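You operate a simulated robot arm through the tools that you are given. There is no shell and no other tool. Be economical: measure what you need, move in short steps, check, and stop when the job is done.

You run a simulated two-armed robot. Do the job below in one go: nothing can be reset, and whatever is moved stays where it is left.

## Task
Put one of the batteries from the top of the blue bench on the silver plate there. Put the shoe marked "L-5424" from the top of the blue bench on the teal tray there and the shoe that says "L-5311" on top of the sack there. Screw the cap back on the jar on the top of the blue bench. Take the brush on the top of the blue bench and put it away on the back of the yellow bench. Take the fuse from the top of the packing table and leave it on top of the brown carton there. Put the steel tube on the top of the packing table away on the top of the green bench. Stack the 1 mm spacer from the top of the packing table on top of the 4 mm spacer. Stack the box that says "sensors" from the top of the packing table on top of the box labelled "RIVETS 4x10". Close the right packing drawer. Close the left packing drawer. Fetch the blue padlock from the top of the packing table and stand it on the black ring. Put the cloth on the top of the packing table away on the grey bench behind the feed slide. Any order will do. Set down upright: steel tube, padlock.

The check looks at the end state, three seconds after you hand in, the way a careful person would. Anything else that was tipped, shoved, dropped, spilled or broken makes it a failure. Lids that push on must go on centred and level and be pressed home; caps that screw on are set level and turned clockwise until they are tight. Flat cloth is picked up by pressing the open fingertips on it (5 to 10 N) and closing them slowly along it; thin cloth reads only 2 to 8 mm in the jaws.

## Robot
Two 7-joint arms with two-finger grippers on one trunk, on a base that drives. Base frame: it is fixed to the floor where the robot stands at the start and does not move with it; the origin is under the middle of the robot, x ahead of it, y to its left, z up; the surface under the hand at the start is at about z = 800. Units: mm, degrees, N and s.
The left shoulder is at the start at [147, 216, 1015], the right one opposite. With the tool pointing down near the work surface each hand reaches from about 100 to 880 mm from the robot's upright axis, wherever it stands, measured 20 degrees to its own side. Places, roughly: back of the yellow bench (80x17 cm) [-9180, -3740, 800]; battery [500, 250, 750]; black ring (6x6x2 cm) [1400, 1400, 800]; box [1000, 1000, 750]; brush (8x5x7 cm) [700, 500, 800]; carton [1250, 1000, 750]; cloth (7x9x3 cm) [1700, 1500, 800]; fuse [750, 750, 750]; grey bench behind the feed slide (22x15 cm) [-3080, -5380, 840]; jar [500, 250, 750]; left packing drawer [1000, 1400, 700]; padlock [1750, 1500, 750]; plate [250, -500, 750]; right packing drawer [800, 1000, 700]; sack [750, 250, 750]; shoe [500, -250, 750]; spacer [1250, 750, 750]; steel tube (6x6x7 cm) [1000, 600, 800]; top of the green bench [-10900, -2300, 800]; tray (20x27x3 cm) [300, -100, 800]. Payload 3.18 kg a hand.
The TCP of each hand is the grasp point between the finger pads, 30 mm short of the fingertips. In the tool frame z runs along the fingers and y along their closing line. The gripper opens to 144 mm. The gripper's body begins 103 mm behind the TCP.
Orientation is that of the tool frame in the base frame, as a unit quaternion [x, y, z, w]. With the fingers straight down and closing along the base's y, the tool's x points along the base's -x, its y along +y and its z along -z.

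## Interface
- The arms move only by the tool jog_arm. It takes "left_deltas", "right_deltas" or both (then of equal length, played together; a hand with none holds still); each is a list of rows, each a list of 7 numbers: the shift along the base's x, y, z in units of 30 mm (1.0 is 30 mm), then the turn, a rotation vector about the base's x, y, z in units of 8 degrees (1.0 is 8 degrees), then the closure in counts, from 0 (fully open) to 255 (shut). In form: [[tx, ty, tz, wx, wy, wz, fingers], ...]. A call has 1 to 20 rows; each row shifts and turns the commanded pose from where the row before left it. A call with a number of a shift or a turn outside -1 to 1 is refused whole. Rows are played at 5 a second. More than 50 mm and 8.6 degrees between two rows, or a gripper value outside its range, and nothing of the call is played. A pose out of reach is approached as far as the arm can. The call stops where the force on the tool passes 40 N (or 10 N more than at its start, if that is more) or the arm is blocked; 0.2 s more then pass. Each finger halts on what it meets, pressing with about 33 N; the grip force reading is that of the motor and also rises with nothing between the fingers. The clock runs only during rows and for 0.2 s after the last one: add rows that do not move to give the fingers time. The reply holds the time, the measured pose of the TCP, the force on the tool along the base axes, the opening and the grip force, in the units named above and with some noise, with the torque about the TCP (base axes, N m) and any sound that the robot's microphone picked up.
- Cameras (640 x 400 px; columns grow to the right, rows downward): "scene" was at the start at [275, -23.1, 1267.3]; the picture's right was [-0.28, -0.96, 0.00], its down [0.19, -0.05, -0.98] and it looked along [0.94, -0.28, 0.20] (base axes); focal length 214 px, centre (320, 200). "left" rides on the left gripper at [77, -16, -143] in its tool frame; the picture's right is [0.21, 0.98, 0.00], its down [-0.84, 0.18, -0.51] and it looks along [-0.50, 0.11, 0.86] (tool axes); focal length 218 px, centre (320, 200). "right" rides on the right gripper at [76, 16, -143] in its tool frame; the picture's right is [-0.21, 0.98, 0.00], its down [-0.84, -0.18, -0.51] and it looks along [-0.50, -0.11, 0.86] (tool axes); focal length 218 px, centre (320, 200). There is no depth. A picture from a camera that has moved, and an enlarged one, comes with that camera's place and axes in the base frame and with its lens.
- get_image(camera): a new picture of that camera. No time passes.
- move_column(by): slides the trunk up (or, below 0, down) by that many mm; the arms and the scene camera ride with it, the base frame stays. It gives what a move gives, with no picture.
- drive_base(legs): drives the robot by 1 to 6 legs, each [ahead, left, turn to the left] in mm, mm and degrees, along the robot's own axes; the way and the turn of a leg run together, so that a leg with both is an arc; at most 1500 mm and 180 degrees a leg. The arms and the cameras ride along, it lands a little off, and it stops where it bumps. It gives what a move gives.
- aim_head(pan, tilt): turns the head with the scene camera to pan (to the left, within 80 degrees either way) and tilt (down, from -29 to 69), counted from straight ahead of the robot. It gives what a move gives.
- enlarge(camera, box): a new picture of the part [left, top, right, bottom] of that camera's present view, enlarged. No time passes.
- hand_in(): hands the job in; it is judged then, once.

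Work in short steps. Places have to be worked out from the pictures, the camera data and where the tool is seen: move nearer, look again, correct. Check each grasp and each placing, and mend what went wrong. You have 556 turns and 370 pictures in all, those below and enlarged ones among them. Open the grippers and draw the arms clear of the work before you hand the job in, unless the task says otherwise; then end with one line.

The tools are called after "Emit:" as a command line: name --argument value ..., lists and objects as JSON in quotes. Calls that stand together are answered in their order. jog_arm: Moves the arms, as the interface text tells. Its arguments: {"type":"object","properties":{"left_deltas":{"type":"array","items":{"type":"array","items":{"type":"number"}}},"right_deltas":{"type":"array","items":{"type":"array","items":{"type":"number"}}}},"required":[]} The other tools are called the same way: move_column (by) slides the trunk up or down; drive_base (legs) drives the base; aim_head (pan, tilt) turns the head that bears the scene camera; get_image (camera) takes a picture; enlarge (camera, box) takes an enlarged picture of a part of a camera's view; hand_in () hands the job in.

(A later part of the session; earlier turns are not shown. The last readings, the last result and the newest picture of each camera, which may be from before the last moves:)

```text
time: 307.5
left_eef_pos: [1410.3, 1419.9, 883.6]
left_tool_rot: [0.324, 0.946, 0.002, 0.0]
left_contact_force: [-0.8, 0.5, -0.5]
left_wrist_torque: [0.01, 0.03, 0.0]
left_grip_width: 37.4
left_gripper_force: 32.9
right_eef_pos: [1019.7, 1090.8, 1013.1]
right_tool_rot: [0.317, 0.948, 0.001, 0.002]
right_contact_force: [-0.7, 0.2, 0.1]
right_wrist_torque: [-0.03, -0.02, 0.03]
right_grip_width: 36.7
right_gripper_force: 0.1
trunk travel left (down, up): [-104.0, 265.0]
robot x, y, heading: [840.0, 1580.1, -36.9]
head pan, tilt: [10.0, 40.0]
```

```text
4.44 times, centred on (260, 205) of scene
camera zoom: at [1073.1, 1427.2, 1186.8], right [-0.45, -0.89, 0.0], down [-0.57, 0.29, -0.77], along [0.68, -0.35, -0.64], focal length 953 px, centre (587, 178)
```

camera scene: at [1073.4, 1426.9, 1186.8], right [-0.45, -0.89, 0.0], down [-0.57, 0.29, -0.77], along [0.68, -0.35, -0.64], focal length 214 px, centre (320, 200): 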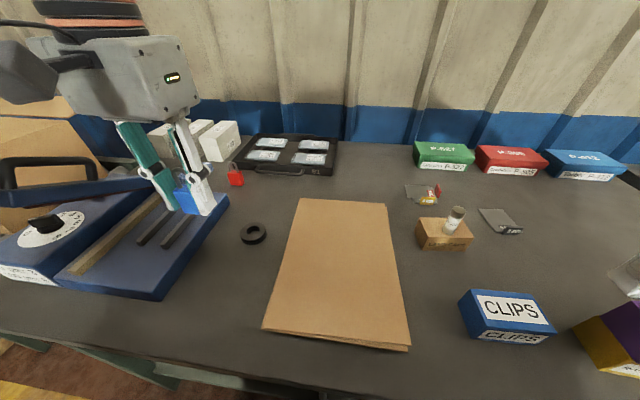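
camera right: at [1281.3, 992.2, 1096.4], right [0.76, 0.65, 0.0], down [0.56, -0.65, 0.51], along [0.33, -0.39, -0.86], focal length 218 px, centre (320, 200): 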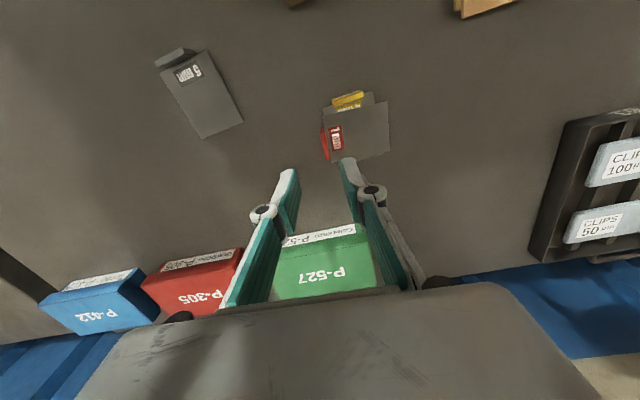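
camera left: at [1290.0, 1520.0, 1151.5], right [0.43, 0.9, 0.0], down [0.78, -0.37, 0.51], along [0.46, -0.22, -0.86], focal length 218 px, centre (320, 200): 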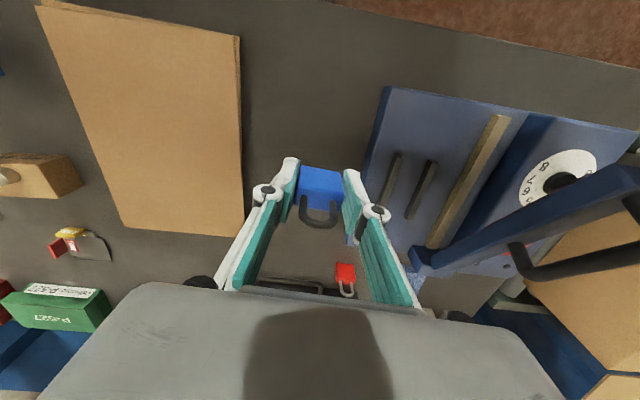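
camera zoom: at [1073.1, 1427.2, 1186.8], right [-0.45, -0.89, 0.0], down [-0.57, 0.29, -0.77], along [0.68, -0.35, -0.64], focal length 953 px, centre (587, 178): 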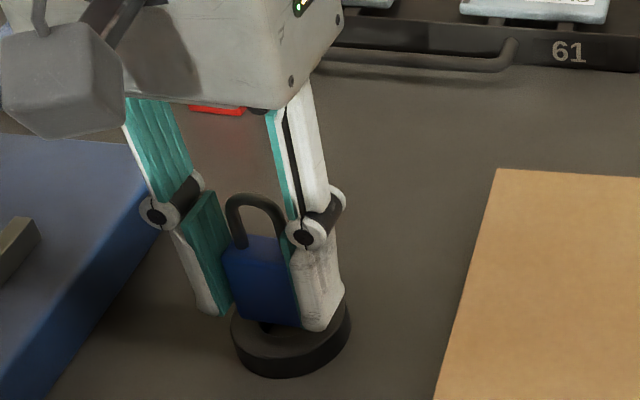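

Near contact level, the padlock is ~9 mm too far left. Raise slightly, shift right 9 mm, and re-check both views.

Emit:
jog_arm --left_deltas '[[0, 0, 0.15, 0, 0, 0, 255], [-0.18, -0.24, 0, 0, 0, 0, 255], [0, 0, 0, 0, 0, 0, 255]]'

Emit:
enlarge --camera "scene" --box '[200, 160, 320, 250]'

Emit:
enlarge --camera "left" --box '[240, 110, 400, 230]'

```text
time: 308.3
left_eef_pos: [1404.7, 1413.3, 887.7]
left_tool_rot: [0.323, 0.946, 0.001, 0.0]
left_contact_force: [0.4, -0.1, 0.2]
left_wrist_torque: [-0.02, -0.04, -0.01]
left_grip_width: 37.2
left_gripper_force: 32.9
right_eef_pos: [1018.4, 1091.9, 1014.0]
right_tool_rot: [0.317, 0.948, 0.001, 0.002]
right_contact_force: [-0.3, -0.5, -0.1]
right_wrist_torque: [0.04, 0.0, 0.0]
right_grip_width: 36.9
right_gripper_force: 0.1
trunk travel left (down, up): [-104.0, 265.0]
robot x, y, heading: [840.5, 1584.6, -36.9]
head pan, tilt: [10.0, 40.0]
```

```text
4.44 times, centred on (260, 205) of scene
camera zoom: at [1073.1, 1427.3, 1186.8], right [-0.45, -0.89, 0.0], down [-0.57, 0.29, -0.77], along [0.68, -0.35, -0.64], focal length 953 px, centre (587, 178)
```

zoom: 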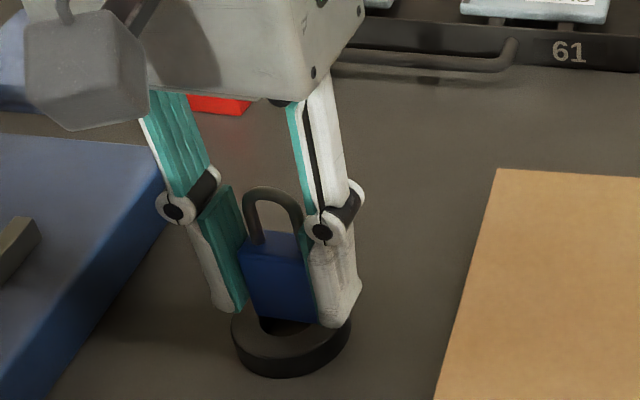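

```text
3.33 times, centred on (320, 170) of left
camera zoom: at [1333.2, 1447.6, 1031.7], right [0.43, 0.9, 0.0], down [0.78, -0.37, 0.51], along [0.46, -0.22, -0.86], focal length 728 px, centre (320, 300)
```

zoom: 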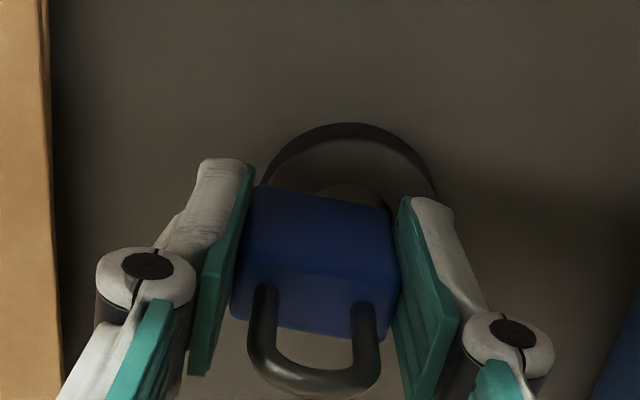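

The two views disagree by ~10 mm. I bring the right hand's camera nearer for a third view.

Emit:
jog_arm --right_deltas '[[1, 0.1, 0, 0, 0, 0, 190], [1, 0.1, 0, 0, 0, 0, 190], [1, 0.1, 0, 0, 0, 0, 190], [1, 0.1, 0, 0, 0, 0, 190], [1, 0.1, 0, 0, 0, 0, 190], [1, 0.1, 0, 0, 0, 0, 190]]'

Emit:
get_image --camera "right"

```text
time: 309.7
left_eef_pos: [1405.1, 1414.0, 888.2]
left_tool_rot: [0.324, 0.946, 0.001, 0.0]
left_contact_force: [-0.6, -0.9, 0.8]
left_wrist_torque: [-0.01, 0.02, -0.01]
left_grip_width: 37.3
left_gripper_force: 33.4
right_eef_pos: [1200.1, 1107.1, 1012.3]
right_tool_rot: [0.318, 0.948, 0.001, 0.001]
right_contact_force: [-0.5, -0.2, 0.1]
right_wrist_torque: [-0.03, 0.01, 0.02]
right_grip_width: 36.8
right_gripper_force: 0.1
trunk travel left (down, up): [-104.0, 265.0]
robot x, y, heading: [840.0, 1581.6, -36.8]
head pan, tilt: [10.0, 40.0]
```

```text
141 pictures are left
camera right: at [1147.5, 1167.7, 1156.5], right [0.76, 0.66, 0.0], down [0.56, -0.65, 0.51], along [0.33, -0.38, -0.86], focal length 218 px, centre (320, 200)
```

right: 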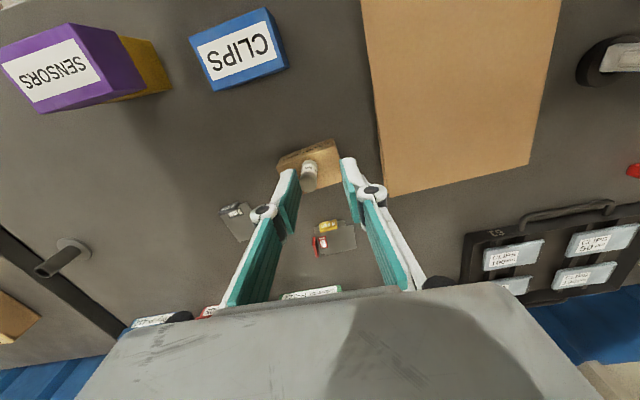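

Emit:
enlarge --camera "right" --box '[544, 20, 640, 80]'

```text
6.67 times, centred on (592, 50) of right
camera zoom: at [1147.5, 1167.7, 1156.5], right [0.76, 0.66, 0.0], down [0.56, -0.65, 0.51], along [0.33, -0.38, -0.86], focal length 1455 px, centre (-1493, 1200)
```

zoom: 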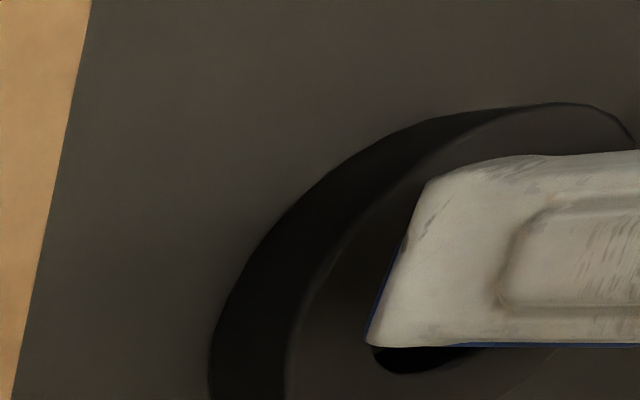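

Emit:
jog_arm --right_deltas '[[0.5, 0.8, 0, 0, 0, 0, 190], [0.5, 0.8, 0, 0, 0, 0, 190], [0.5, 0.8, 0, 0, 0, 0, 190], [0, 0.8, 0, 0, 0, 0, 190]]'

Emit:
enlarge --camera "right" --box '[430, 0, 590, 110]'

```text
time: 310.7
left_eef_pos: [1403.9, 1413.8, 888.4]
left_tool_rot: [0.323, 0.946, 0.001, 0.001]
left_contact_force: [0.3, 0.5, -0.3]
left_wrist_torque: [-0.02, -0.01, 0.0]
left_grip_width: 37.1
left_gripper_force: 33.4
right_eef_pos: [1243.1, 1206.3, 1014.6]
right_tool_rot: [0.317, 0.948, 0.001, 0.001]
right_contact_force: [0.4, 0.5, 0.4]
right_wrist_torque: [0.0, -0.03, 0.0]
right_grip_width: 36.6
right_gripper_force: 0.0
trunk travel left (down, up): [-104.0, 265.0]
robot x, y, heading: [840.9, 1579.8, -37.0]
head pan, tilt: [10.0, 40.0]
```

```text
3.64 times, centred on (510, 55) of right
camera zoom: at [1190.3, 1265.7, 1156.7], right [0.76, 0.66, 0.0], down [0.56, -0.65, 0.51], along [0.33, -0.38, -0.86], focal length 794 px, centre (-371, 727)
```

zoom: 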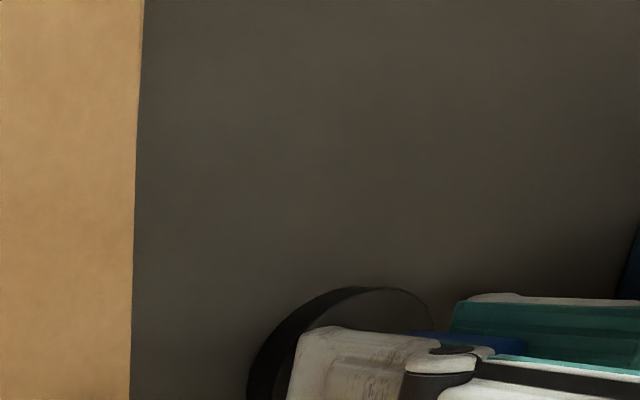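

Emit:
enlarge --camera "right" --box '[470, 60, 630, 160]'

```text
4.00 times, centred on (550, 110) of right
camera zoom: at [1190.3, 1265.7, 1156.7], right [0.76, 0.66, 0.0], down [0.56, -0.65, 0.51], along [0.33, -0.38, -0.86], focal length 873 px, centre (-600, 560)
```

zoom: 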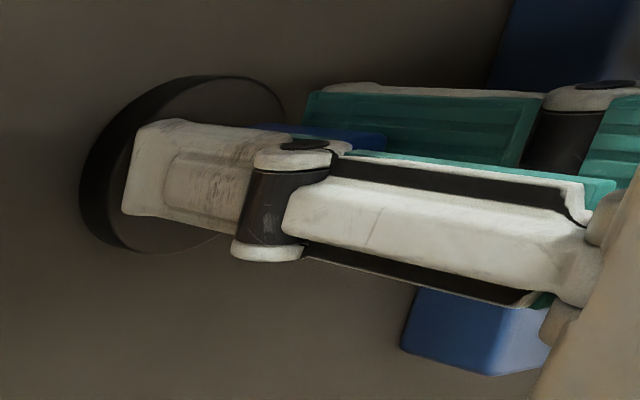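

Right camera puts the ring about 3 mm to the left of the padlock axis, between the other two estimates. I take the mean: shift +3 mm left, then lower to contact.

Emit:
jog_arm --left_deltas '[[0.085, 0.06, 0, 0, 0, 0, 255], [0, 0, -0.1, 0, 0, 0, 255], [0, 0, -0.08, 0, 0, 0, 255], [0, 0, 0, 0, 0, 0, 255]]'

Emit:
jog_arm --left_deltas '[[0, 0, -0.07, 0, 0, 0, 255], [0, 0, 0, 0, 0, 0, 255]]'

Emit:
jog_arm --left_deltas '[[0, 0, -0.07, 0, 0, 0, 255], [0, 0, 0, 0, 0, 0, 255]]'

```text
time: 311.7
left_eef_pos: [1407.0, 1413.9, 884.4]
left_tool_rot: [0.323, 0.946, 0.0, 0.0]
left_contact_force: [0.2, 0.2, 0.0]
left_wrist_torque: [-0.02, -0.04, -0.02]
left_grip_width: 36.9
left_gripper_force: 33.2
right_eef_pos: [1242.1, 1206.4, 1013.2]
right_tool_rot: [0.317, 0.948, 0.001, 0.001]
right_contact_force: [-0.1, 0.8, -0.8]
right_wrist_torque: [0.01, 0.0, 0.02]
right_grip_width: 36.5
right_gripper_force: 0.0
trunk travel left (down, up): [-104.0, 265.0]
robot x, y, heading: [839.0, 1582.2, -36.9]
head pan, tilt: [10.0, 40.0]
```

```text
time: 312.3
left_eef_pos: [1407.3, 1414.3, 881.1]
left_tool_rot: [0.323, 0.946, 0.001, 0.001]
left_contact_force: [0.7, -0.5, -1.2]
left_wrist_torque: [0.02, 0.0, 0.03]
left_grip_width: 37.2
left_gripper_force: 33.3
right_eef_pos: [1244.1, 1205.5, 1013.9]
right_tool_rot: [0.317, 0.948, 0.002, 0.0]
right_contact_force: [-0.5, 0.3, -0.2]
right_wrist_torque: [0.02, 0.01, -0.01]
right_grip_width: 36.6
right_gripper_force: 0.0
trunk travel left (down, up): [-104.0, 265.0]
robot x, y, heading: [841.2, 1580.7, -36.8]
head pan, tilt: [10.0, 40.0]
```

```text
time: 312.9
left_eef_pos: [1406.7, 1413.5, 879.0]
left_tool_rot: [0.323, 0.946, 0.001, 0.0]
left_contact_force: [-0.3, 0.2, -1.0]
left_wrist_torque: [0.01, -0.02, -0.03]
left_grip_width: 37.1
left_gripper_force: 33.2
right_eef_pos: [1241.7, 1205.4, 1014.0]
right_tool_rot: [0.318, 0.948, 0.002, 0.001]
right_contact_force: [0.0, 1.2, 0.7]
right_wrist_torque: [0.0, 0.01, -0.03]
right_grip_width: 36.8
right_gripper_force: 0.1
trunk travel left (down, up): [-104.0, 265.0]
robot x, y, heading: [840.1, 1584.9, -36.6]
head pan, tilt: [10.0, 40.0]
```

Emit:
jog_arm --left_deltas '[[0, 0, -0.07, 0, 0, 0, 255], [0, 0, 0, 0, 0, 0, 255]]'

Emit:
jog_arm --left_deltas '[[0, 0, -0.07, 0, 0, 0, 255], [0, 0, 0, 0, 0, 0, 255]]'

Emit:
enlarge --camera "scene" --box '[200, 160, 320, 250]'

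```text
time: 313.5
left_eef_pos: [1406.6, 1414.1, 877.7]
left_tool_rot: [0.324, 0.946, 0.001, 0.001]
left_contact_force: [-0.1, 0.7, 3.0]
left_wrist_torque: [0.02, -0.13, -0.01]
left_grip_width: 37.3
left_gripper_force: 32.8
right_eef_pos: [1244.2, 1206.3, 1013.8]
right_tool_rot: [0.317, 0.948, 0.002, 0.002]
right_contact_force: [0.4, -0.5, 0.5]
right_wrist_torque: [-0.02, -0.02, 0.02]
right_grip_width: 36.7
right_gripper_force: 0.1
trunk travel left (down, up): [-104.0, 265.0]
robot x, y, heading: [839.4, 1578.3, -37.0]
head pan, tilt: [10.0, 40.0]
```

```text
time: 314.1
left_eef_pos: [1406.4, 1414.0, 877.0]
left_tool_rot: [0.323, 0.946, 0.001, 0.001]
left_contact_force: [3.0, 0.1, 13.8]
left_wrist_torque: [0.06, -0.25, 0.01]
left_grip_width: 36.8
left_gripper_force: 33.2
right_eef_pos: [1241.4, 1207.0, 1014.4]
right_tool_rot: [0.318, 0.948, 0.002, 0.002]
right_contact_force: [-0.1, 0.9, -0.4]
right_wrist_torque: [0.02, -0.02, -0.03]
right_grip_width: 36.7
right_gripper_force: 0.0
trunk travel left (down, up): [-104.0, 265.0]
robot x, y, heading: [840.3, 1580.1, -36.8]
head pan, tilt: [10.0, 40.0]
```

```text
4.44 times, centred on (260, 205) of scene
camera zoom: at [1072.2, 1427.7, 1187.4], right [-0.45, -0.89, 0.0], down [-0.57, 0.29, -0.77], along [0.68, -0.35, -0.64], focal length 953 px, centre (587, 178)
```

zoom: 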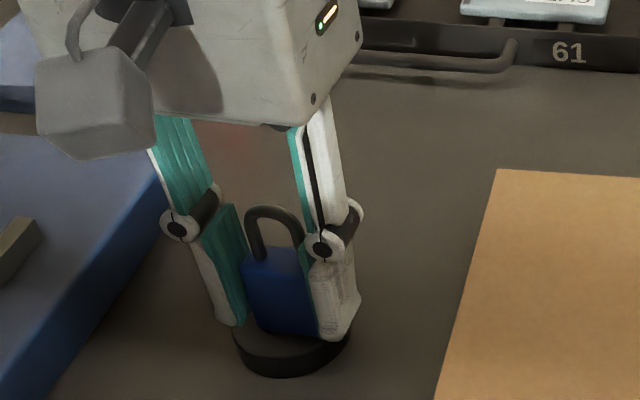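

Contact (14 N), padlock centred over the ring. Open slowly and check.

Emit:
jog_arm --left_deltas '[[0, 0, 0.02, 0, 0, 0, 195], [0, 0, 0, 0, 0, 0, 186], [0, 0, 0, 0, 0, 0, 178], [0, 0, 0, 0, 0, 0, 165], [0, 0, 0, 0, 0, 0, 150]]'

Emit:
enlarge --camera "scene" --box '[200, 160, 320, 250]'

Emit:
enlarge --camera "left" --box '[240, 110, 400, 230]'

```text
time: 315.3
left_eef_pos: [1405.6, 1415.4, 876.8]
left_tool_rot: [0.323, 0.946, 0.0, 0.0]
left_contact_force: [0.9, -0.2, -0.5]
left_wrist_torque: [-0.01, -0.03, 0.0]
left_grip_width: 59.3
left_gripper_force: 0.0
right_eef_pos: [1242.1, 1206.8, 1013.1]
right_tool_rot: [0.318, 0.948, 0.002, 0.001]
right_contact_force: [0.5, -0.2, 0.0]
right_wrist_torque: [-0.01, 0.0, -0.01]
right_grip_width: 37.0
right_gripper_force: 0.1
trunk travel left (down, up): [-104.0, 265.0]
robot x, y, heading: [840.0, 1580.8, -37.0]
head pan, tilt: [10.0, 40.0]
```

```text
4.44 times, centred on (260, 205) of scene
camera zoom: at [1073.0, 1427.2, 1186.8], right [-0.45, -0.89, 0.0], down [-0.57, 0.29, -0.77], along [0.68, -0.35, -0.64], focal length 953 px, centre (587, 178)
```

zoom: 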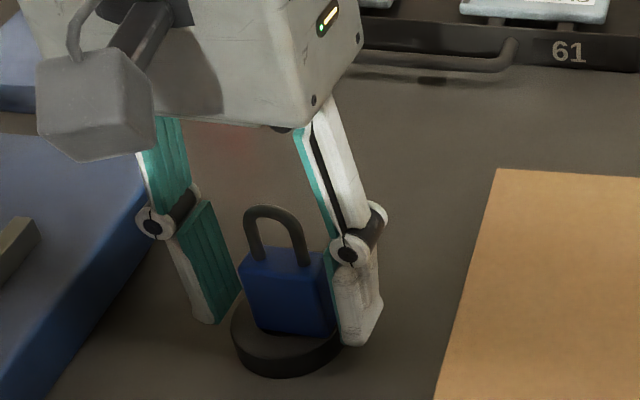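

```text
3.33 times, centred on (320, 170) of left
camera zoom: at [1336.3, 1448.9, 1018.7], right [0.43, 0.9, 0.0], down [0.78, -0.37, 0.51], along [0.46, -0.22, -0.86], focal length 728 px, centre (320, 300)
```

zoom: 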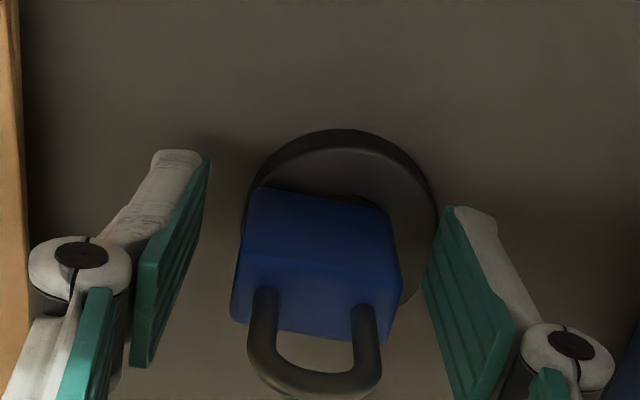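

The padlock stands upright on the ring. Rise straight up and check.

Emit:
jog_arm --left_deltas '[[0, 0, 0.5, 0, 0, 0, 140], [0, 0, 1, 0, 0, 0, 130], [0, 0, 1, 0, 0, 0, 120], [0, 0, 1, 0, 0, 0, 120], [0, 0, 1, 0, 0, 0, 120]]'

Emit:
enlarge --camera "scene" --box '[180, 150, 340, 250]'

```text
time: 316.5
left_eef_pos: [1407.1, 1414.1, 1011.1]
left_tool_rot: [0.324, 0.946, 0.001, 0.001]
left_contact_force: [0.0, -0.3, 0.9]
left_wrist_torque: [0.01, 0.01, 0.0]
left_grip_width: 76.5
left_gripper_force: 0.0
right_eef_pos: [1243.2, 1205.3, 1013.8]
right_tool_rot: [0.317, 0.948, 0.002, 0.002]
right_contact_force: [-1.0, 0.1, 0.0]
right_wrist_torque: [-0.01, -0.03, 0.01]
right_grip_width: 36.7
right_gripper_force: 0.1
trunk travel left (down, up): [-104.0, 265.0]
robot x, y, heading: [840.7, 1584.3, -37.0]
head pan, tilt: [10.0, 40.0]
```

```text
4.00 times, centred on (260, 200) of scene
camera zoom: at [1072.4, 1427.3, 1187.1], right [-0.45, -0.89, 0.0], down [-0.57, 0.29, -0.77], along [0.68, -0.35, -0.64], focal length 858 px, centre (560, 200)
```

zoom: 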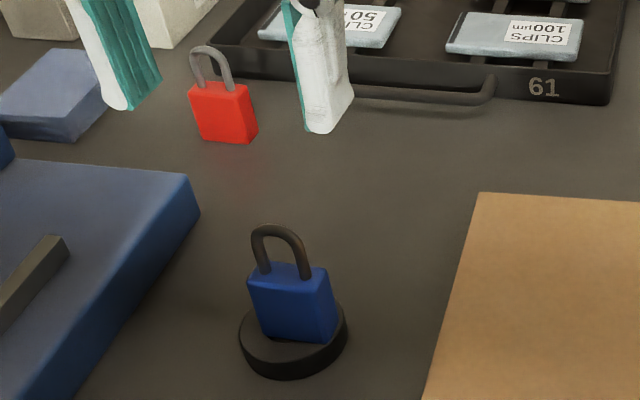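

The blue padlock stands well. Next the cloth behind the lever's hinge: I plan to take it with the right hand coming from the right. Retract both hands, then reposition the base.

Emit:
jog_arm --left_deltas '[[-0.8, 0.6, 0, 0, 0, 0, 120], [-0.8, 0.6, 0, 0, 0, 0, 120], [-0.8, 0.6, 0, 0, 0, 0, 120], [-0.8, 0.6, 0, 0, 0, 0, 120], [-0.8, 0.6, 0, 0, 0, 0, 120], [0, 0, 0, 0, 0, 0, 120], [0, 0, 0, 0, 0, 0, 120]]' --right_deltas '[[-0.6, -0.8, 0, 0, 0, 0, 80], [-0.6, -0.8, 0, 0, 0, 0, 80], [-0.6, -0.8, 0, 0, 0, 0, 80], [-0.6, -0.8, 0, 0, 0, 0, 80], [-0.6, -0.8, 0, 0, 0, 0, 80], [-0.6, -0.8, 0, 0, 0, 0, 80], [-0.3, -0.4, 0, 0, 0, 0, 80]]'

Emit:
drive_base --legs '[[-270, 0, 0], [0, 430, 0], [270, 0, 0]]'

Emit:
get_image --camera "scene"

Emit:
get_image --camera "right"

```text
time: 318.1
left_eef_pos: [1287.3, 1504.2, 1011.4]
left_tool_rot: [0.324, 0.946, 0.001, 0.0]
left_contact_force: [0.6, 1.3, 0.3]
left_wrist_torque: [0.01, 0.04, 0.0]
left_grip_width: 76.3
left_gripper_force: 0.1
right_eef_pos: [1127.4, 1049.4, 1015.0]
right_tool_rot: [0.317, 0.949, 0.001, 0.002]
right_contact_force: [-0.3, 0.7, 0.6]
right_wrist_torque: [-0.01, 0.02, 0.03]
right_grip_width: 98.8
right_gripper_force: 0.0
trunk travel left (down, up): [-104.0, 265.0]
robot x, y, heading: [842.8, 1581.1, -36.8]
head pan, tilt: [10.0, 40.0]
```

```text
time: 325.5
left_eef_pos: [1545.7, 1854.4, 1011.2]
left_tool_rot: [0.323, 0.946, 0.001, 0.0]
left_contact_force: [-0.9, -0.7, 0.5]
left_wrist_torque: [0.02, 0.02, -0.01]
left_grip_width: 76.2
left_gripper_force: 0.1
right_eef_pos: [1386.4, 1398.9, 1014.6]
right_tool_rot: [0.315, 0.949, 0.001, 0.002]
right_contact_force: [-0.4, -1.1, 0.2]
right_wrist_torque: [-0.01, 0.04, -0.01]
right_grip_width: 98.9
right_gripper_force: 0.0
trunk travel left (down, up): [-104.0, 265.0]
robot x, y, heading: [1101.3, 1927.6, -36.6]
head pan, tilt: [10.0, 40.0]
```

```text
133 pictures are left
camera scene: at [1331.7, 1775.7, 1186.8], right [-0.45, -0.89, 0.0], down [-0.57, 0.29, -0.77], along [0.68, -0.34, -0.64], focal length 214 px, centre (320, 200)
```

scene: 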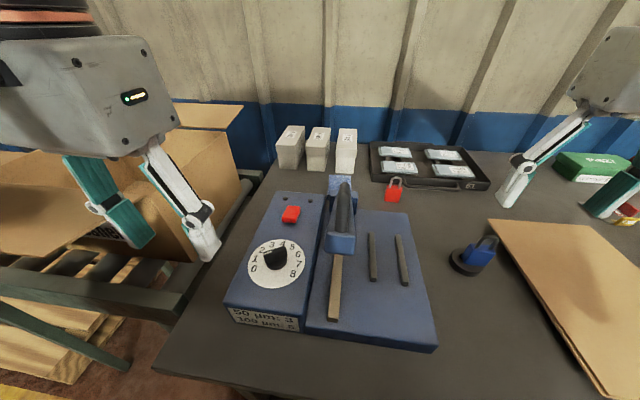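

```text
132 pictures are left
camera right: at [1334.3, 1458.1, 1157.4], right [0.75, 0.66, 0.0], down [0.57, -0.65, 0.51], along [0.34, -0.38, -0.86], focal length 218 px, centre (320, 200)
```

right: 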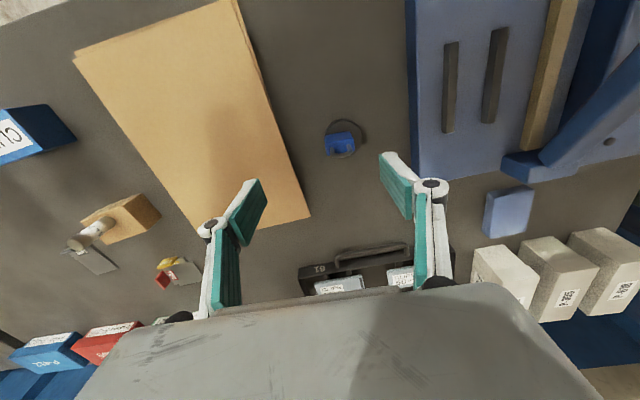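

The cloth is at about (1716,1516). Move the right hand over it, coming from the right side.

Emit:
jog_arm --right_deltas '[[0.917, 0.325, -0.15, 0, 0, 0, 60], [0.917, 0.325, -0.15, 0, 0, 0, 60], [0.917, 0.325, -0.15, 0, 0, 0, 60], [0.917, 0.325, -0.15, 0, 0, 0, 60], [0.917, 0.325, -0.15, 0, 0, 0, 60], [0.917, 0.325, -0.15, 0, 0, 0, 60], [0.917, 0.325, -0.15, 0, 0, 0, 60], [0.917, 0.325, -0.15, 0, 0, 0, 60], [0.917, 0.325, -0.15, 0, 0, 0, 60], [0.917, 0.325, -0.15, 0, 0, 0, 60]]'

Emit:
get_image --camera "right"

Emit:
get_image --camera "scene"

```text
time: 327.7
left_eef_pos: [1547.0, 1854.3, 1010.2]
left_tool_rot: [0.322, 0.947, 0.0, 0.001]
left_contact_force: [0.2, -0.4, 0.4]
left_wrist_torque: [-0.01, 0.03, 0.0]
left_grip_width: 76.4
left_gripper_force: 0.0
right_eef_pos: [1663.8, 1496.6, 966.5]
right_tool_rot: [0.315, 0.949, 0.001, 0.0]
right_contact_force: [0.6, 0.9, 0.6]
right_wrist_torque: [0.01, 0.02, 0.0]
right_grip_width: 110.1
right_gripper_force: 0.1
trunk travel left (down, up): [-104.0, 265.0]
robot x, y, heading: [1102.1, 1929.6, -36.6]
head pan, tilt: [10.0, 40.0]
```

```text
131 pictures are left
camera right: at [1611.4, 1556.5, 1110.6], right [0.75, 0.66, 0.0], down [0.57, -0.65, 0.51], along [0.34, -0.38, -0.86], focal length 218 px, centre (320, 200)
```

right: 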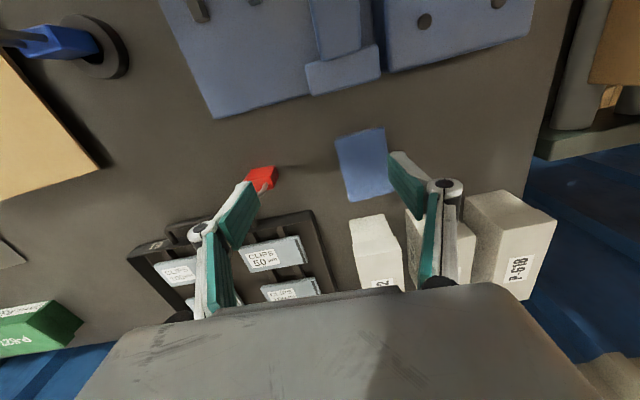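

```text
130 pictures are left
camera scene: at [1332.2, 1776.2, 1186.6], right [-0.45, -0.89, 0.0], down [-0.57, 0.29, -0.77], along [0.68, -0.35, -0.64], focal length 214 px, centre (320, 200)
```

scene: 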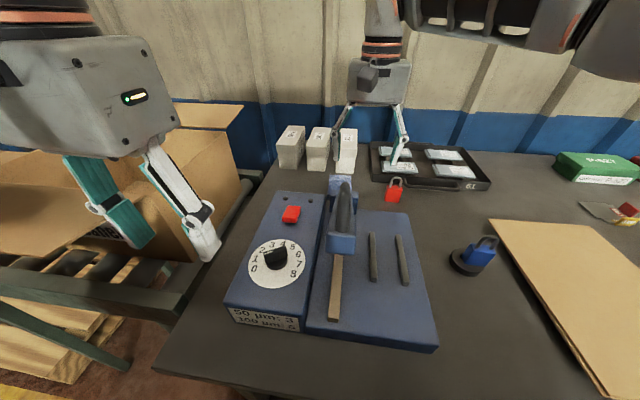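

Emit:
jog_arm --right_deltas '[[0.95, 0.4, 0, 0, 0, 0, 55], [0.95, 0.4, 0, 0, 0, 0, 55], [0, 0, -0.8, 0, 0, 0, 55], [0, 0, 0, 0, 0, 0, 55]]'

Emit:
get_image --camera "right"

```text
time: 328.7
left_eef_pos: [1545.6, 1853.1, 1012.6]
left_tool_rot: [0.323, 0.946, 0.001, 0.001]
left_contact_force: [-0.3, 0.3, -0.7]
left_wrist_torque: [-0.01, 0.0, -0.01]
left_grip_width: 76.0
left_gripper_force: 0.0
right_eef_pos: [1671.4, 1503.0, 944.6]
right_tool_rot: [0.315, 0.949, 0.001, 0.001]
right_contact_force: [0.4, 0.4, -0.2]
right_wrist_torque: [-0.02, 0.01, 0.0]
right_grip_width: 113.2
right_gripper_force: 0.0
right hand out of reach, approached as far as the arm can: row 1, 2
trunk travel left (down, up): [-104.0, 265.0]
robot x, y, heading: [1098.0, 1931.5, -36.9]
head pan, tilt: [10.0, 40.0]
```

```text
129 pictures are left
camera right: at [1618.7, 1561.8, 1087.7], right [0.75, 0.66, 0.0], down [0.56, -0.65, 0.51], along [0.34, -0.38, -0.86], focal length 218 px, centre (320, 200)
```

right: 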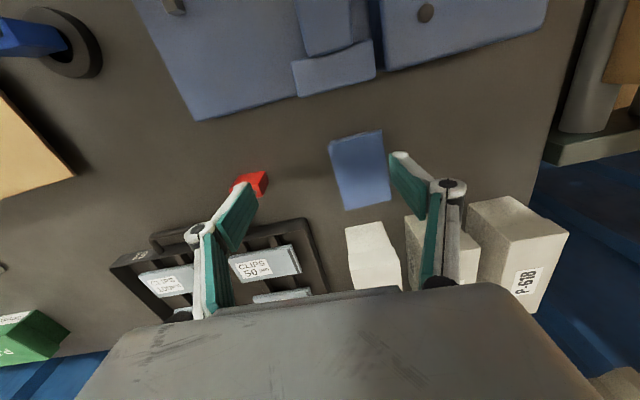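

Still 50 mm short; shift the base left 55 and forward 25.

Emit:
drive_base --legs '[[25, 55, 0]]'

Emit:
get_image --camera "right"

```text
time: 329.8
left_eef_pos: [1599.0, 1882.2, 1010.7]
left_tool_rot: [0.322, 0.947, 0.0, 0.001]
left_contact_force: [0.2, 0.0, 0.3]
left_wrist_torque: [0.0, -0.01, -0.04]
left_grip_width: 76.3
left_gripper_force: 0.0
right_eef_pos: [1723.8, 1530.7, 944.1]
right_tool_rot: [0.316, 0.949, 0.0, 0.001]
right_contact_force: [-0.7, 1.1, -0.4]
right_wrist_torque: [-0.02, 0.01, -0.03]
right_grip_width: 112.9
right_gripper_force: 0.0
trunk travel left (down, up): [-104.0, 265.0]
robot x, y, heading: [1150.8, 1957.1, -36.7]
head pan, tilt: [10.0, 40.0]
```

```text
128 pictures are left
camera right: at [1672.4, 1590.8, 1087.2], right [0.75, 0.66, 0.0], down [0.57, -0.65, 0.51], along [0.34, -0.38, -0.86], focal length 218 px, centre (320, 200)
```

right: 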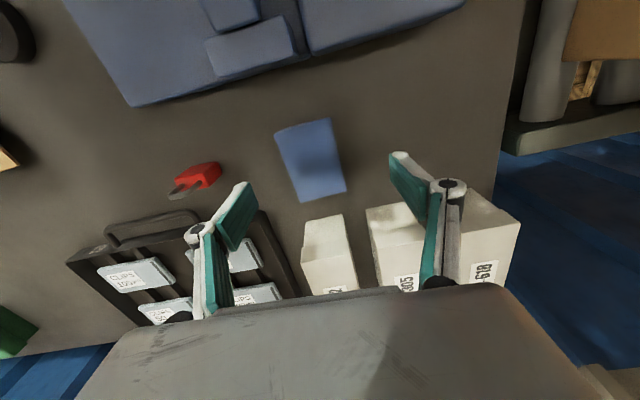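

Centre over the cloth: shift (1,-16), then descend.

Emit:
jog_arm --right_deltas '[[0.03, -0.55, 0, 0, 0, 0, 80], [0, 0, -0.9, 0, 0, 0, 80], [0, 0, -0.7, 0, 0, 0, 80], [0, 0, 0, 0, 0, 0, 80]]'

Emit:
get_image --camera "right"

Emit:
enlarge --camera "scene" --box '[250, 80, 410, 200]'

```text
time: 330.8
left_eef_pos: [1598.0, 1882.4, 1012.3]
left_tool_rot: [0.323, 0.947, 0.0, 0.001]
left_contact_force: [0.8, -0.6, 0.1]
left_wrist_torque: [-0.02, -0.03, 0.0]
left_grip_width: 76.3
left_gripper_force: 0.0
right_eef_pos: [1726.4, 1516.5, 896.5]
right_tool_rot: [0.315, 0.949, 0.001, 0.001]
right_contact_force: [-0.1, 0.0, 0.6]
right_wrist_torque: [-0.01, 0.0, -0.01]
right_grip_width: 98.6
right_gripper_force: 0.0
trunk travel left (down, up): [-104.0, 265.0]
robot x, y, heading: [1150.0, 1958.3, -36.6]
head pan, tilt: [10.0, 40.0]
```

```text
127 pictures are left
camera right: at [1672.9, 1575.4, 1040.2], right [0.75, 0.66, 0.0], down [0.57, -0.65, 0.51], along [0.34, -0.38, -0.86], focal length 218 px, centre (320, 200)
```

right: 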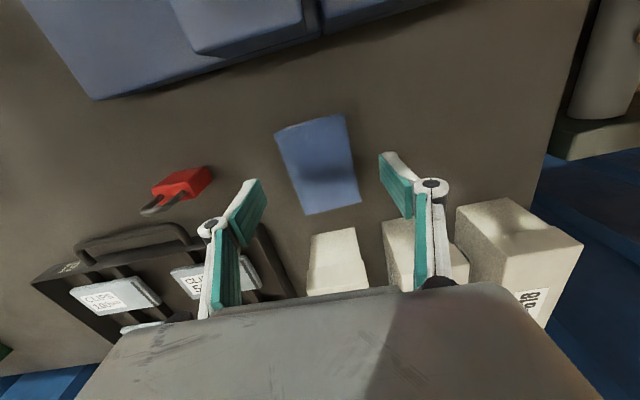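

```text
3.33 times, centred on (330, 140) of scene
camera zoom: at [1384.3, 1805.1, 1187.0], right [-0.45, -0.89, 0.0], down [-0.57, 0.29, -0.77], along [0.68, -0.34, -0.64], focal length 715 px, centre (287, 400)
```

zoom: 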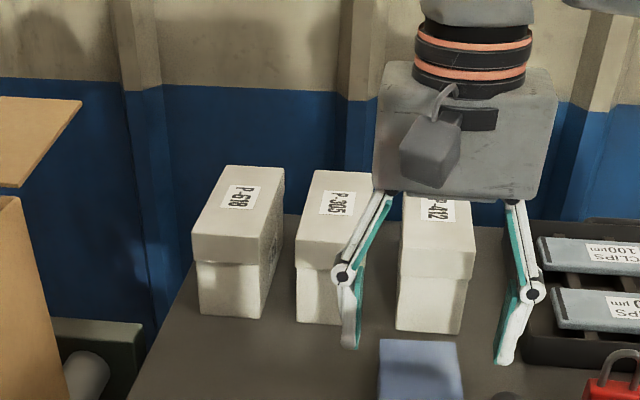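

Good alignment. Descend and grip the cloth by its sides.

Emit:
jog_arm --right_deltas '[[-0.14, 0.03, -0.8, 0, 0, 0, 80], [0, 0, -0.5, 0, 0, 0, 80], [0, 0, 0, 0, 0, 0, 100], [0, 0, 0, 0, 0, 0, 125], [0, 0, 0, 0, 0, 0, 150], [0, 0, 0, 0, 0, 0, 200], [0, 0, 0, 0, 0, 0, 255], [0, 0, 0, 0, 0, 0, 255]]'

Emit:
get_image --camera "right"

```text
time: 332.6
left_eef_pos: [1598.6, 1882.8, 1012.0]
left_tool_rot: [0.322, 0.947, 0.001, 0.0]
left_contact_force: [-0.2, -0.5, 0.1]
left_wrist_torque: [0.02, 0.03, 0.01]
left_grip_width: 76.4
left_gripper_force: 0.1
right_eef_pos: [1720.4, 1516.6, 858.0]
right_tool_rot: [0.316, 0.949, 0.001, 0.001]
right_contact_force: [0.3, 0.1, 2.1]
right_wrist_torque: [0.02, -0.03, 0.08]
right_grip_width: 60.3
right_gripper_force: 32.5
trunk travel left (down, up): [-104.0, 265.0]
robot x, y, heading: [1154.1, 1957.9, -36.8]
head pan, tilt: [10.0, 40.0]
```

```text
125 pictures are left
camera right: at [1668.2, 1576.1, 1001.2], right [0.75, 0.66, 0.0], down [0.57, -0.65, 0.51], along [0.34, -0.38, -0.86], focal length 218 px, centre (320, 200)
```

right: 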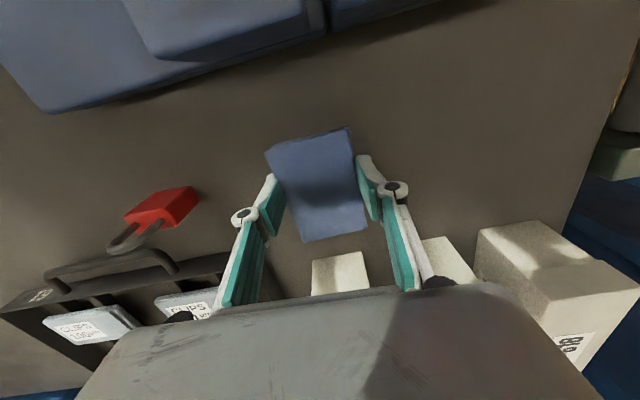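

Gripped at 60 mm. Lift.

Emit:
jog_arm --right_deltas '[[0, 0, 0.4, 0, 0, 0, 255], [0, 0, 1, 0, 0, 0, 255], [0, 0, 1, 0, 0, 0, 255], [0, 0, 1, 0, 0, 0, 255], [0, 0, 0.3, 0, 0, 0, 255]]'

Emit:
get_image --camera "right"

```text
time: 333.8
left_eef_pos: [1598.5, 1882.5, 1010.8]
left_tool_rot: [0.322, 0.947, 0.001, 0.001]
left_contact_force: [0.1, 0.0, -0.6]
left_wrist_torque: [0.03, -0.01, 0.05]
left_grip_width: 76.2
left_gripper_force: 0.1
right_eef_pos: [1721.6, 1515.3, 968.4]
right_tool_rot: [0.317, 0.949, 0.001, 0.0]
right_contact_force: [-0.9, 0.4, -1.1]
right_wrist_torque: [0.0, 0.03, 0.0]
right_grip_width: 60.0
right_gripper_force: 33.3
trunk travel left (down, up): [-104.0, 265.0]
robot x, y, heading: [1152.5, 1959.0, -37.0]
head pan, tilt: [10.0, 40.0]
```

```text
124 pictures are left
camera right: at [1668.9, 1574.0, 1111.3], right [0.75, 0.66, 0.0], down [0.57, -0.65, 0.51], along [0.34, -0.38, -0.86], focal length 218 px, centre (320, 200)
```

right: 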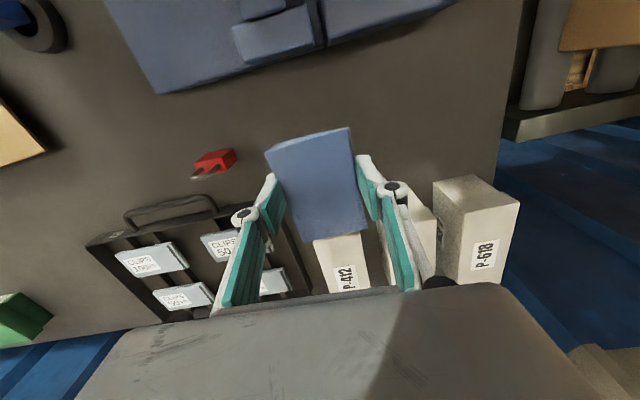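

Cloth held. Move it out to the right, then retract toward me.

Emit:
jog_arm --right_deltas '[[-0.6, -0.8, 0, 0, 0, 0, 255], [-0.6, -0.8, 0, 0, 0, 0, 255], [-0.6, -0.8, 0, 0, 0, 0, 255], [-0.6, -0.8, 0, 0, 0, 0, 255], [-0.6, -0.8, 0, 0, 0, 0, 255], [-0.6, -0.8, 0, 0, 0, 0, 255], [-0.6, -0.8, 0.2, 0, 0, 0, 255], [-0.6, -0.8, 0.2, 0, 0, 0, 255], [-0.8, 0.6, 0.2, 0, 0, 0, 255], [-0.8, 0.6, 0.2, 0, 0, 0, 255], [-0.8, 0.6, 0.2, 0, 0, 0, 255], [-0.8, 0.6, 0.2, 0, 0, 0, 255], [-0.8, 0.6, 0, 0, 0, 0, 255], [-0.8, 0.6, 0, 0, 0, 0, 255], [-0.8, 0.6, 0, 0, 0, 0, 255], [-0.8, 0.6, 0, 0, 0, 0, 255]]'

Emit:
drive_base --legs '[[-300, 0, 0], [0, -1500, 0], [0, -100, 0]]'

Emit:
aim_head --pan 0 --tilt 45

Emit:
get_image --camera "scene"

```text
time: 337.2
left_eef_pos: [1598.7, 1883.7, 1012.3]
left_tool_rot: [0.322, 0.947, 0.001, 0.001]
left_contact_force: [0.9, -0.2, 0.3]
left_wrist_torque: [0.04, 0.0, 0.01]
left_grip_width: 76.2
left_gripper_force: 0.0
right_eef_pos: [1432.1, 1541.4, 987.7]
right_tool_rot: [0.316, 0.949, 0.002, 0.001]
right_contact_force: [0.1, 0.0, -0.1]
right_wrist_torque: [0.0, 0.03, -0.02]
right_grip_width: 60.0
right_gripper_force: 33.3
right hand out of reach, approached as far as the arm can: row 5, 6, 7, 8
trunk travel left (down, up): [-104.0, 265.0]
robot x, y, heading: [1146.9, 1960.2, -36.7]
head pan, tilt: [10.0, 40.0]
```

```text
time: 353.1
left_eef_pos: [423.0, 797.4, 1012.6]
left_tool_rot: [0.316, 0.949, 0.002, 0.001]
left_contact_force: [0.3, 0.1, -0.1]
left_wrist_torque: [0.01, 0.0, 0.0]
left_grip_width: 76.2
left_gripper_force: 0.1
right_eef_pos: [262.3, 452.9, 986.6]
right_tool_rot: [0.31, 0.951, 0.002, 0.002]
right_contact_force: [-0.1, -1.1, -0.6]
right_wrist_torque: [0.0, 0.01, 0.0]
right_grip_width: 59.7
right_gripper_force: 32.7
trunk travel left (down, up): [-104.0, 265.0]
robot x, y, heading: [-23.1, 868.9, -35.8]
head pan, tilt: [10.0, 40.0]
```

```text
time: 353.9
left_eef_pos: [423.4, 797.1, 1010.8]
left_tool_rot: [0.316, 0.949, 0.0, 0.001]
left_contact_force: [-0.2, 0.1, -0.1]
left_wrist_torque: [0.02, -0.05, 0.0]
left_grip_width: 76.3
left_gripper_force: 0.0
right_eef_pos: [261.8, 453.1, 987.7]
right_tool_rot: [0.31, 0.951, 0.0, 0.001]
right_contact_force: [-0.3, 0.3, -0.4]
right_wrist_torque: [0.0, -0.04, -0.02]
right_grip_width: 59.9
right_gripper_force: 33.3
trunk travel left (down, up): [-104.0, 265.0]
robot x, y, heading: [-18.9, 867.2, -36.1]
head pan, tilt: [0.0, 45.0]
```

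```text
123 pictures are left
camera scene: at [200.5, 706.0, 1179.6], right [-0.59, -0.81, 0.0], down [-0.57, 0.42, -0.71], along [0.57, -0.42, -0.71], focal length 214 px, centre (320, 200)
```

scene: 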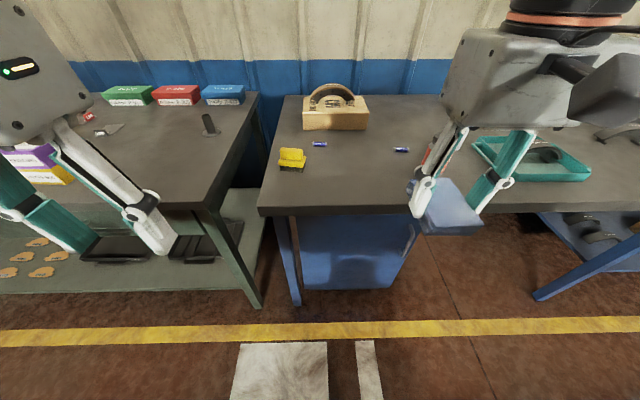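

Brush at about (660,470). Drive forward 250 to reach it with the left hand.

Emit:
drive_base --legs '[[240, 0, 0]]'

Emit:
get_image --camera "left"

Emit:
get_image --camera "scene"

```text
time: 355.6
left_eef_pos: [617.2, 657.8, 1011.1]
left_tool_rot: [0.317, 0.949, 0.001, 0.0]
left_contact_force: [0.2, 0.2, -0.9]
left_wrist_torque: [0.0, 0.0, 0.0]
left_grip_width: 76.1
left_gripper_force: 0.1
right_eef_pos: [453.6, 314.7, 987.5]
right_tool_rot: [0.31, 0.951, 0.001, 0.001]
right_contact_force: [0.3, -0.2, -0.6]
right_wrist_torque: [0.02, 0.01, 0.0]
right_grip_width: 59.9
right_gripper_force: 33.2
trunk travel left (down, up): [-104.0, 265.0]
robot x, y, heading: [170.7, 728.9, -36.1]
head pan, tilt: [0.0, 45.0]
```

```text
122 pictures are left
camera left: at [544.7, 691.1, 1154.6], right [0.42, 0.91, 0.0], down [0.78, -0.36, 0.51], along [0.46, -0.21, -0.86], focal length 218 px, centre (320, 200)
```

left: 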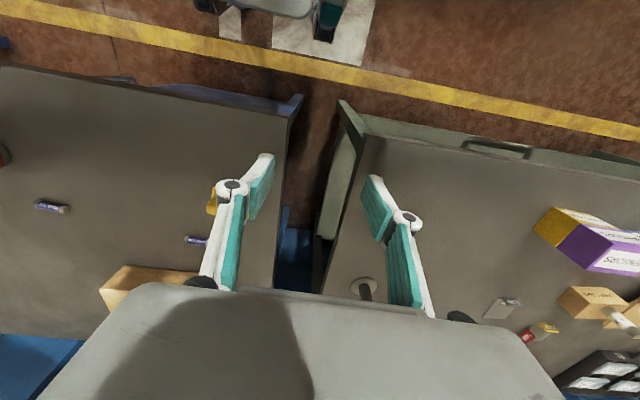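

```text
121 pictures are left
camera scene: at [391.8, 566.5, 1179.5], right [-0.59, -0.81, 0.0], down [-0.57, 0.42, -0.71], along [0.57, -0.42, -0.71], focal length 214 px, centre (320, 200)
```

scene: 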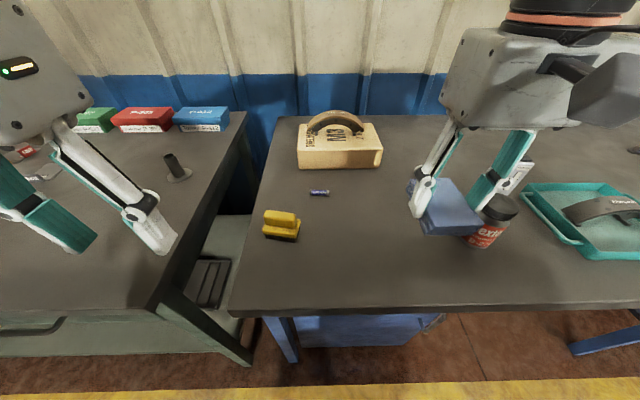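

Emit:
jog_arm --left_deltas '[[0.18, -0.905, 0, 0, 0, 0, 105], [0.18, -0.905, 0, 0, 0, 0, 105], [0.18, -0.905, 0, 0, 0, 0, 105], [0.18, -0.905, 0, 0, 0, 0, 105], [0.18, -0.905, 0, 0, 0, 0, 105], [0.18, -0.905, 0, 0, 0, 0, 105], [0.18, -0.905, -0.5, 0, 0, 0, 105], [0, 0, -0.8, 0, 0, 0, 105]]'

Emit:
get_image --camera "left"

Emit:
enlarge --camera "left" --box '[240, 80, 400, 180]'

```text
time: 357.4
left_eef_pos: [653.8, 467.9, 972.6]
left_tool_rot: [0.317, 0.949, 0.001, 0.001]
left_contact_force: [0.3, 0.0, -0.2]
left_wrist_torque: [0.02, -0.01, 0.03]
left_grip_width: 84.6
left_gripper_force: 0.2
right_eef_pos: [452.5, 314.1, 987.3]
right_tool_rot: [0.309, 0.951, 0.0, 0.0]
right_contact_force: [0.3, 0.4, -1.1]
right_wrist_torque: [0.0, 0.01, -0.03]
right_grip_width: 59.8
right_gripper_force: 33.0
trunk travel left (down, up): [-104.0, 265.0]
robot x, y, heading: [170.0, 730.9, -36.2]
head pan, tilt: [0.0, 45.0]
```

```text
120 pictures are left
camera left: at [583.0, 501.5, 1115.3], right [0.42, 0.91, 0.0], down [0.78, -0.36, 0.51], along [0.46, -0.21, -0.86], focal length 218 px, centre (320, 200)
```

left: 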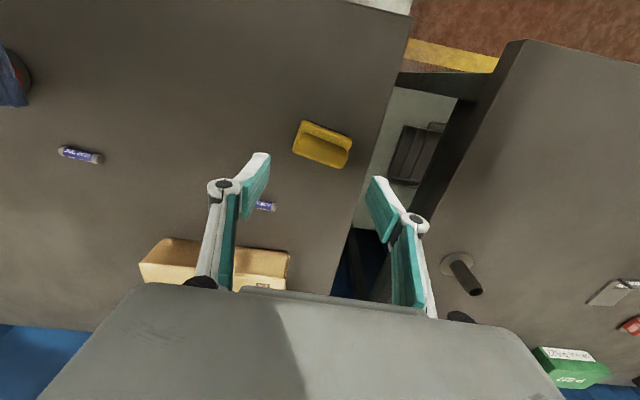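

```text
4.00 times, centred on (320, 130) of left
camera zoom: at [583.0, 501.5, 1115.3], right [0.42, 0.91, 0.0], down [0.78, -0.36, 0.51], along [0.46, -0.21, -0.86], focal length 873 px, centre (320, 480)
```

zoom: 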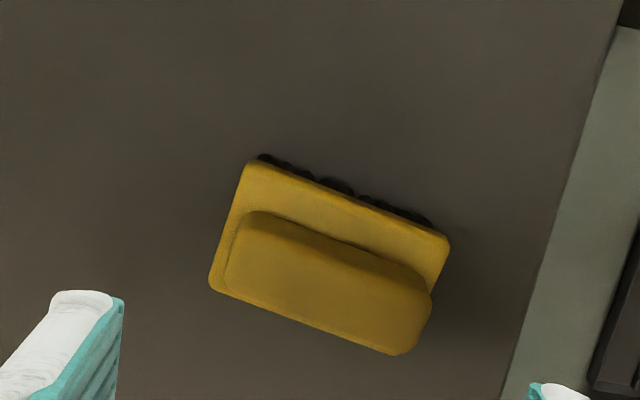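

Brush centre (655,472), long axis about 46°. Rotate -6°, open to 112 mm, and descend around its ends.

Emit:
jog_arm --left_deltas '[[0.05, 0.13, -0.5, 0, 0, -0.75, 55], [0, 0, -1, 0, 0, 0, 55], [0, 0, -1, 0, 0, 0, 55], [0, 0, 0, 0, 0, 0, 55]]'

Emit:
get_image --camera "left"

Emit:
enlarge --camera "scene" --box '[200, 140, 360, 260]'

```text
time: 358.4
left_eef_pos: [655.2, 471.9, 899.3]
left_tool_rot: [0.365, 0.931, 0.001, 0.001]
left_contact_force: [-0.9, 0.0, -0.9]
left_wrist_torque: [0.01, -0.02, 0.0]
left_grip_width: 112.8
left_gripper_force: 0.1
right_eef_pos: [452.7, 313.7, 987.8]
right_tool_rot: [0.309, 0.951, 0.001, 0.001]
right_contact_force: [-0.3, 1.2, 0.3]
right_wrist_torque: [0.01, -0.01, 0.0]
right_grip_width: 59.8
right_gripper_force: 33.0
trunk travel left (down, up): [-104.0, 265.0]
robot x, y, heading: [168.8, 727.3, -36.1]
head pan, tilt: [0.0, 45.0]
```

```text
118 pictures are left
camera left: at [587.2, 512.1, 1042.5], right [0.51, 0.86, 0.0], down [0.74, -0.44, 0.51], along [0.44, -0.26, -0.86], focal length 218 px, centre (320, 200)
```

left: 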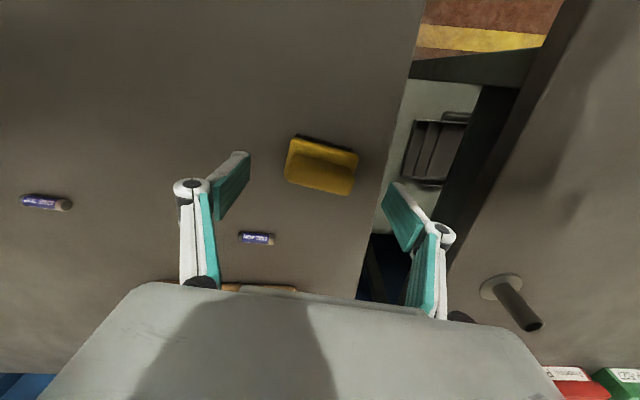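

```text
3.33 times, centred on (280, 200) of scene
camera zoom: at [391.2, 566.9, 1179.8], right [-0.59, -0.81, 0.0], down [-0.57, 0.42, -0.71], along [0.57, -0.42, -0.71], focal length 715 px, centre (453, 200)
```

zoom: 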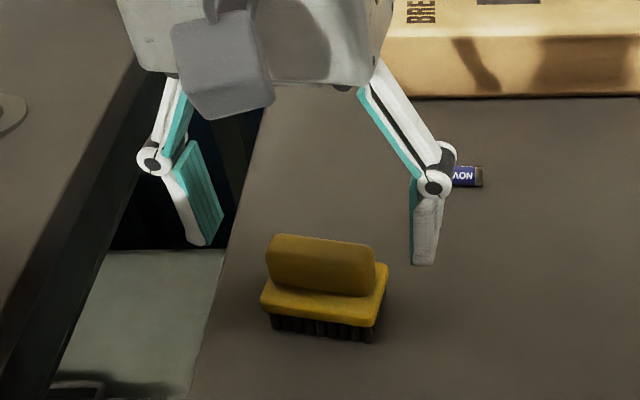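

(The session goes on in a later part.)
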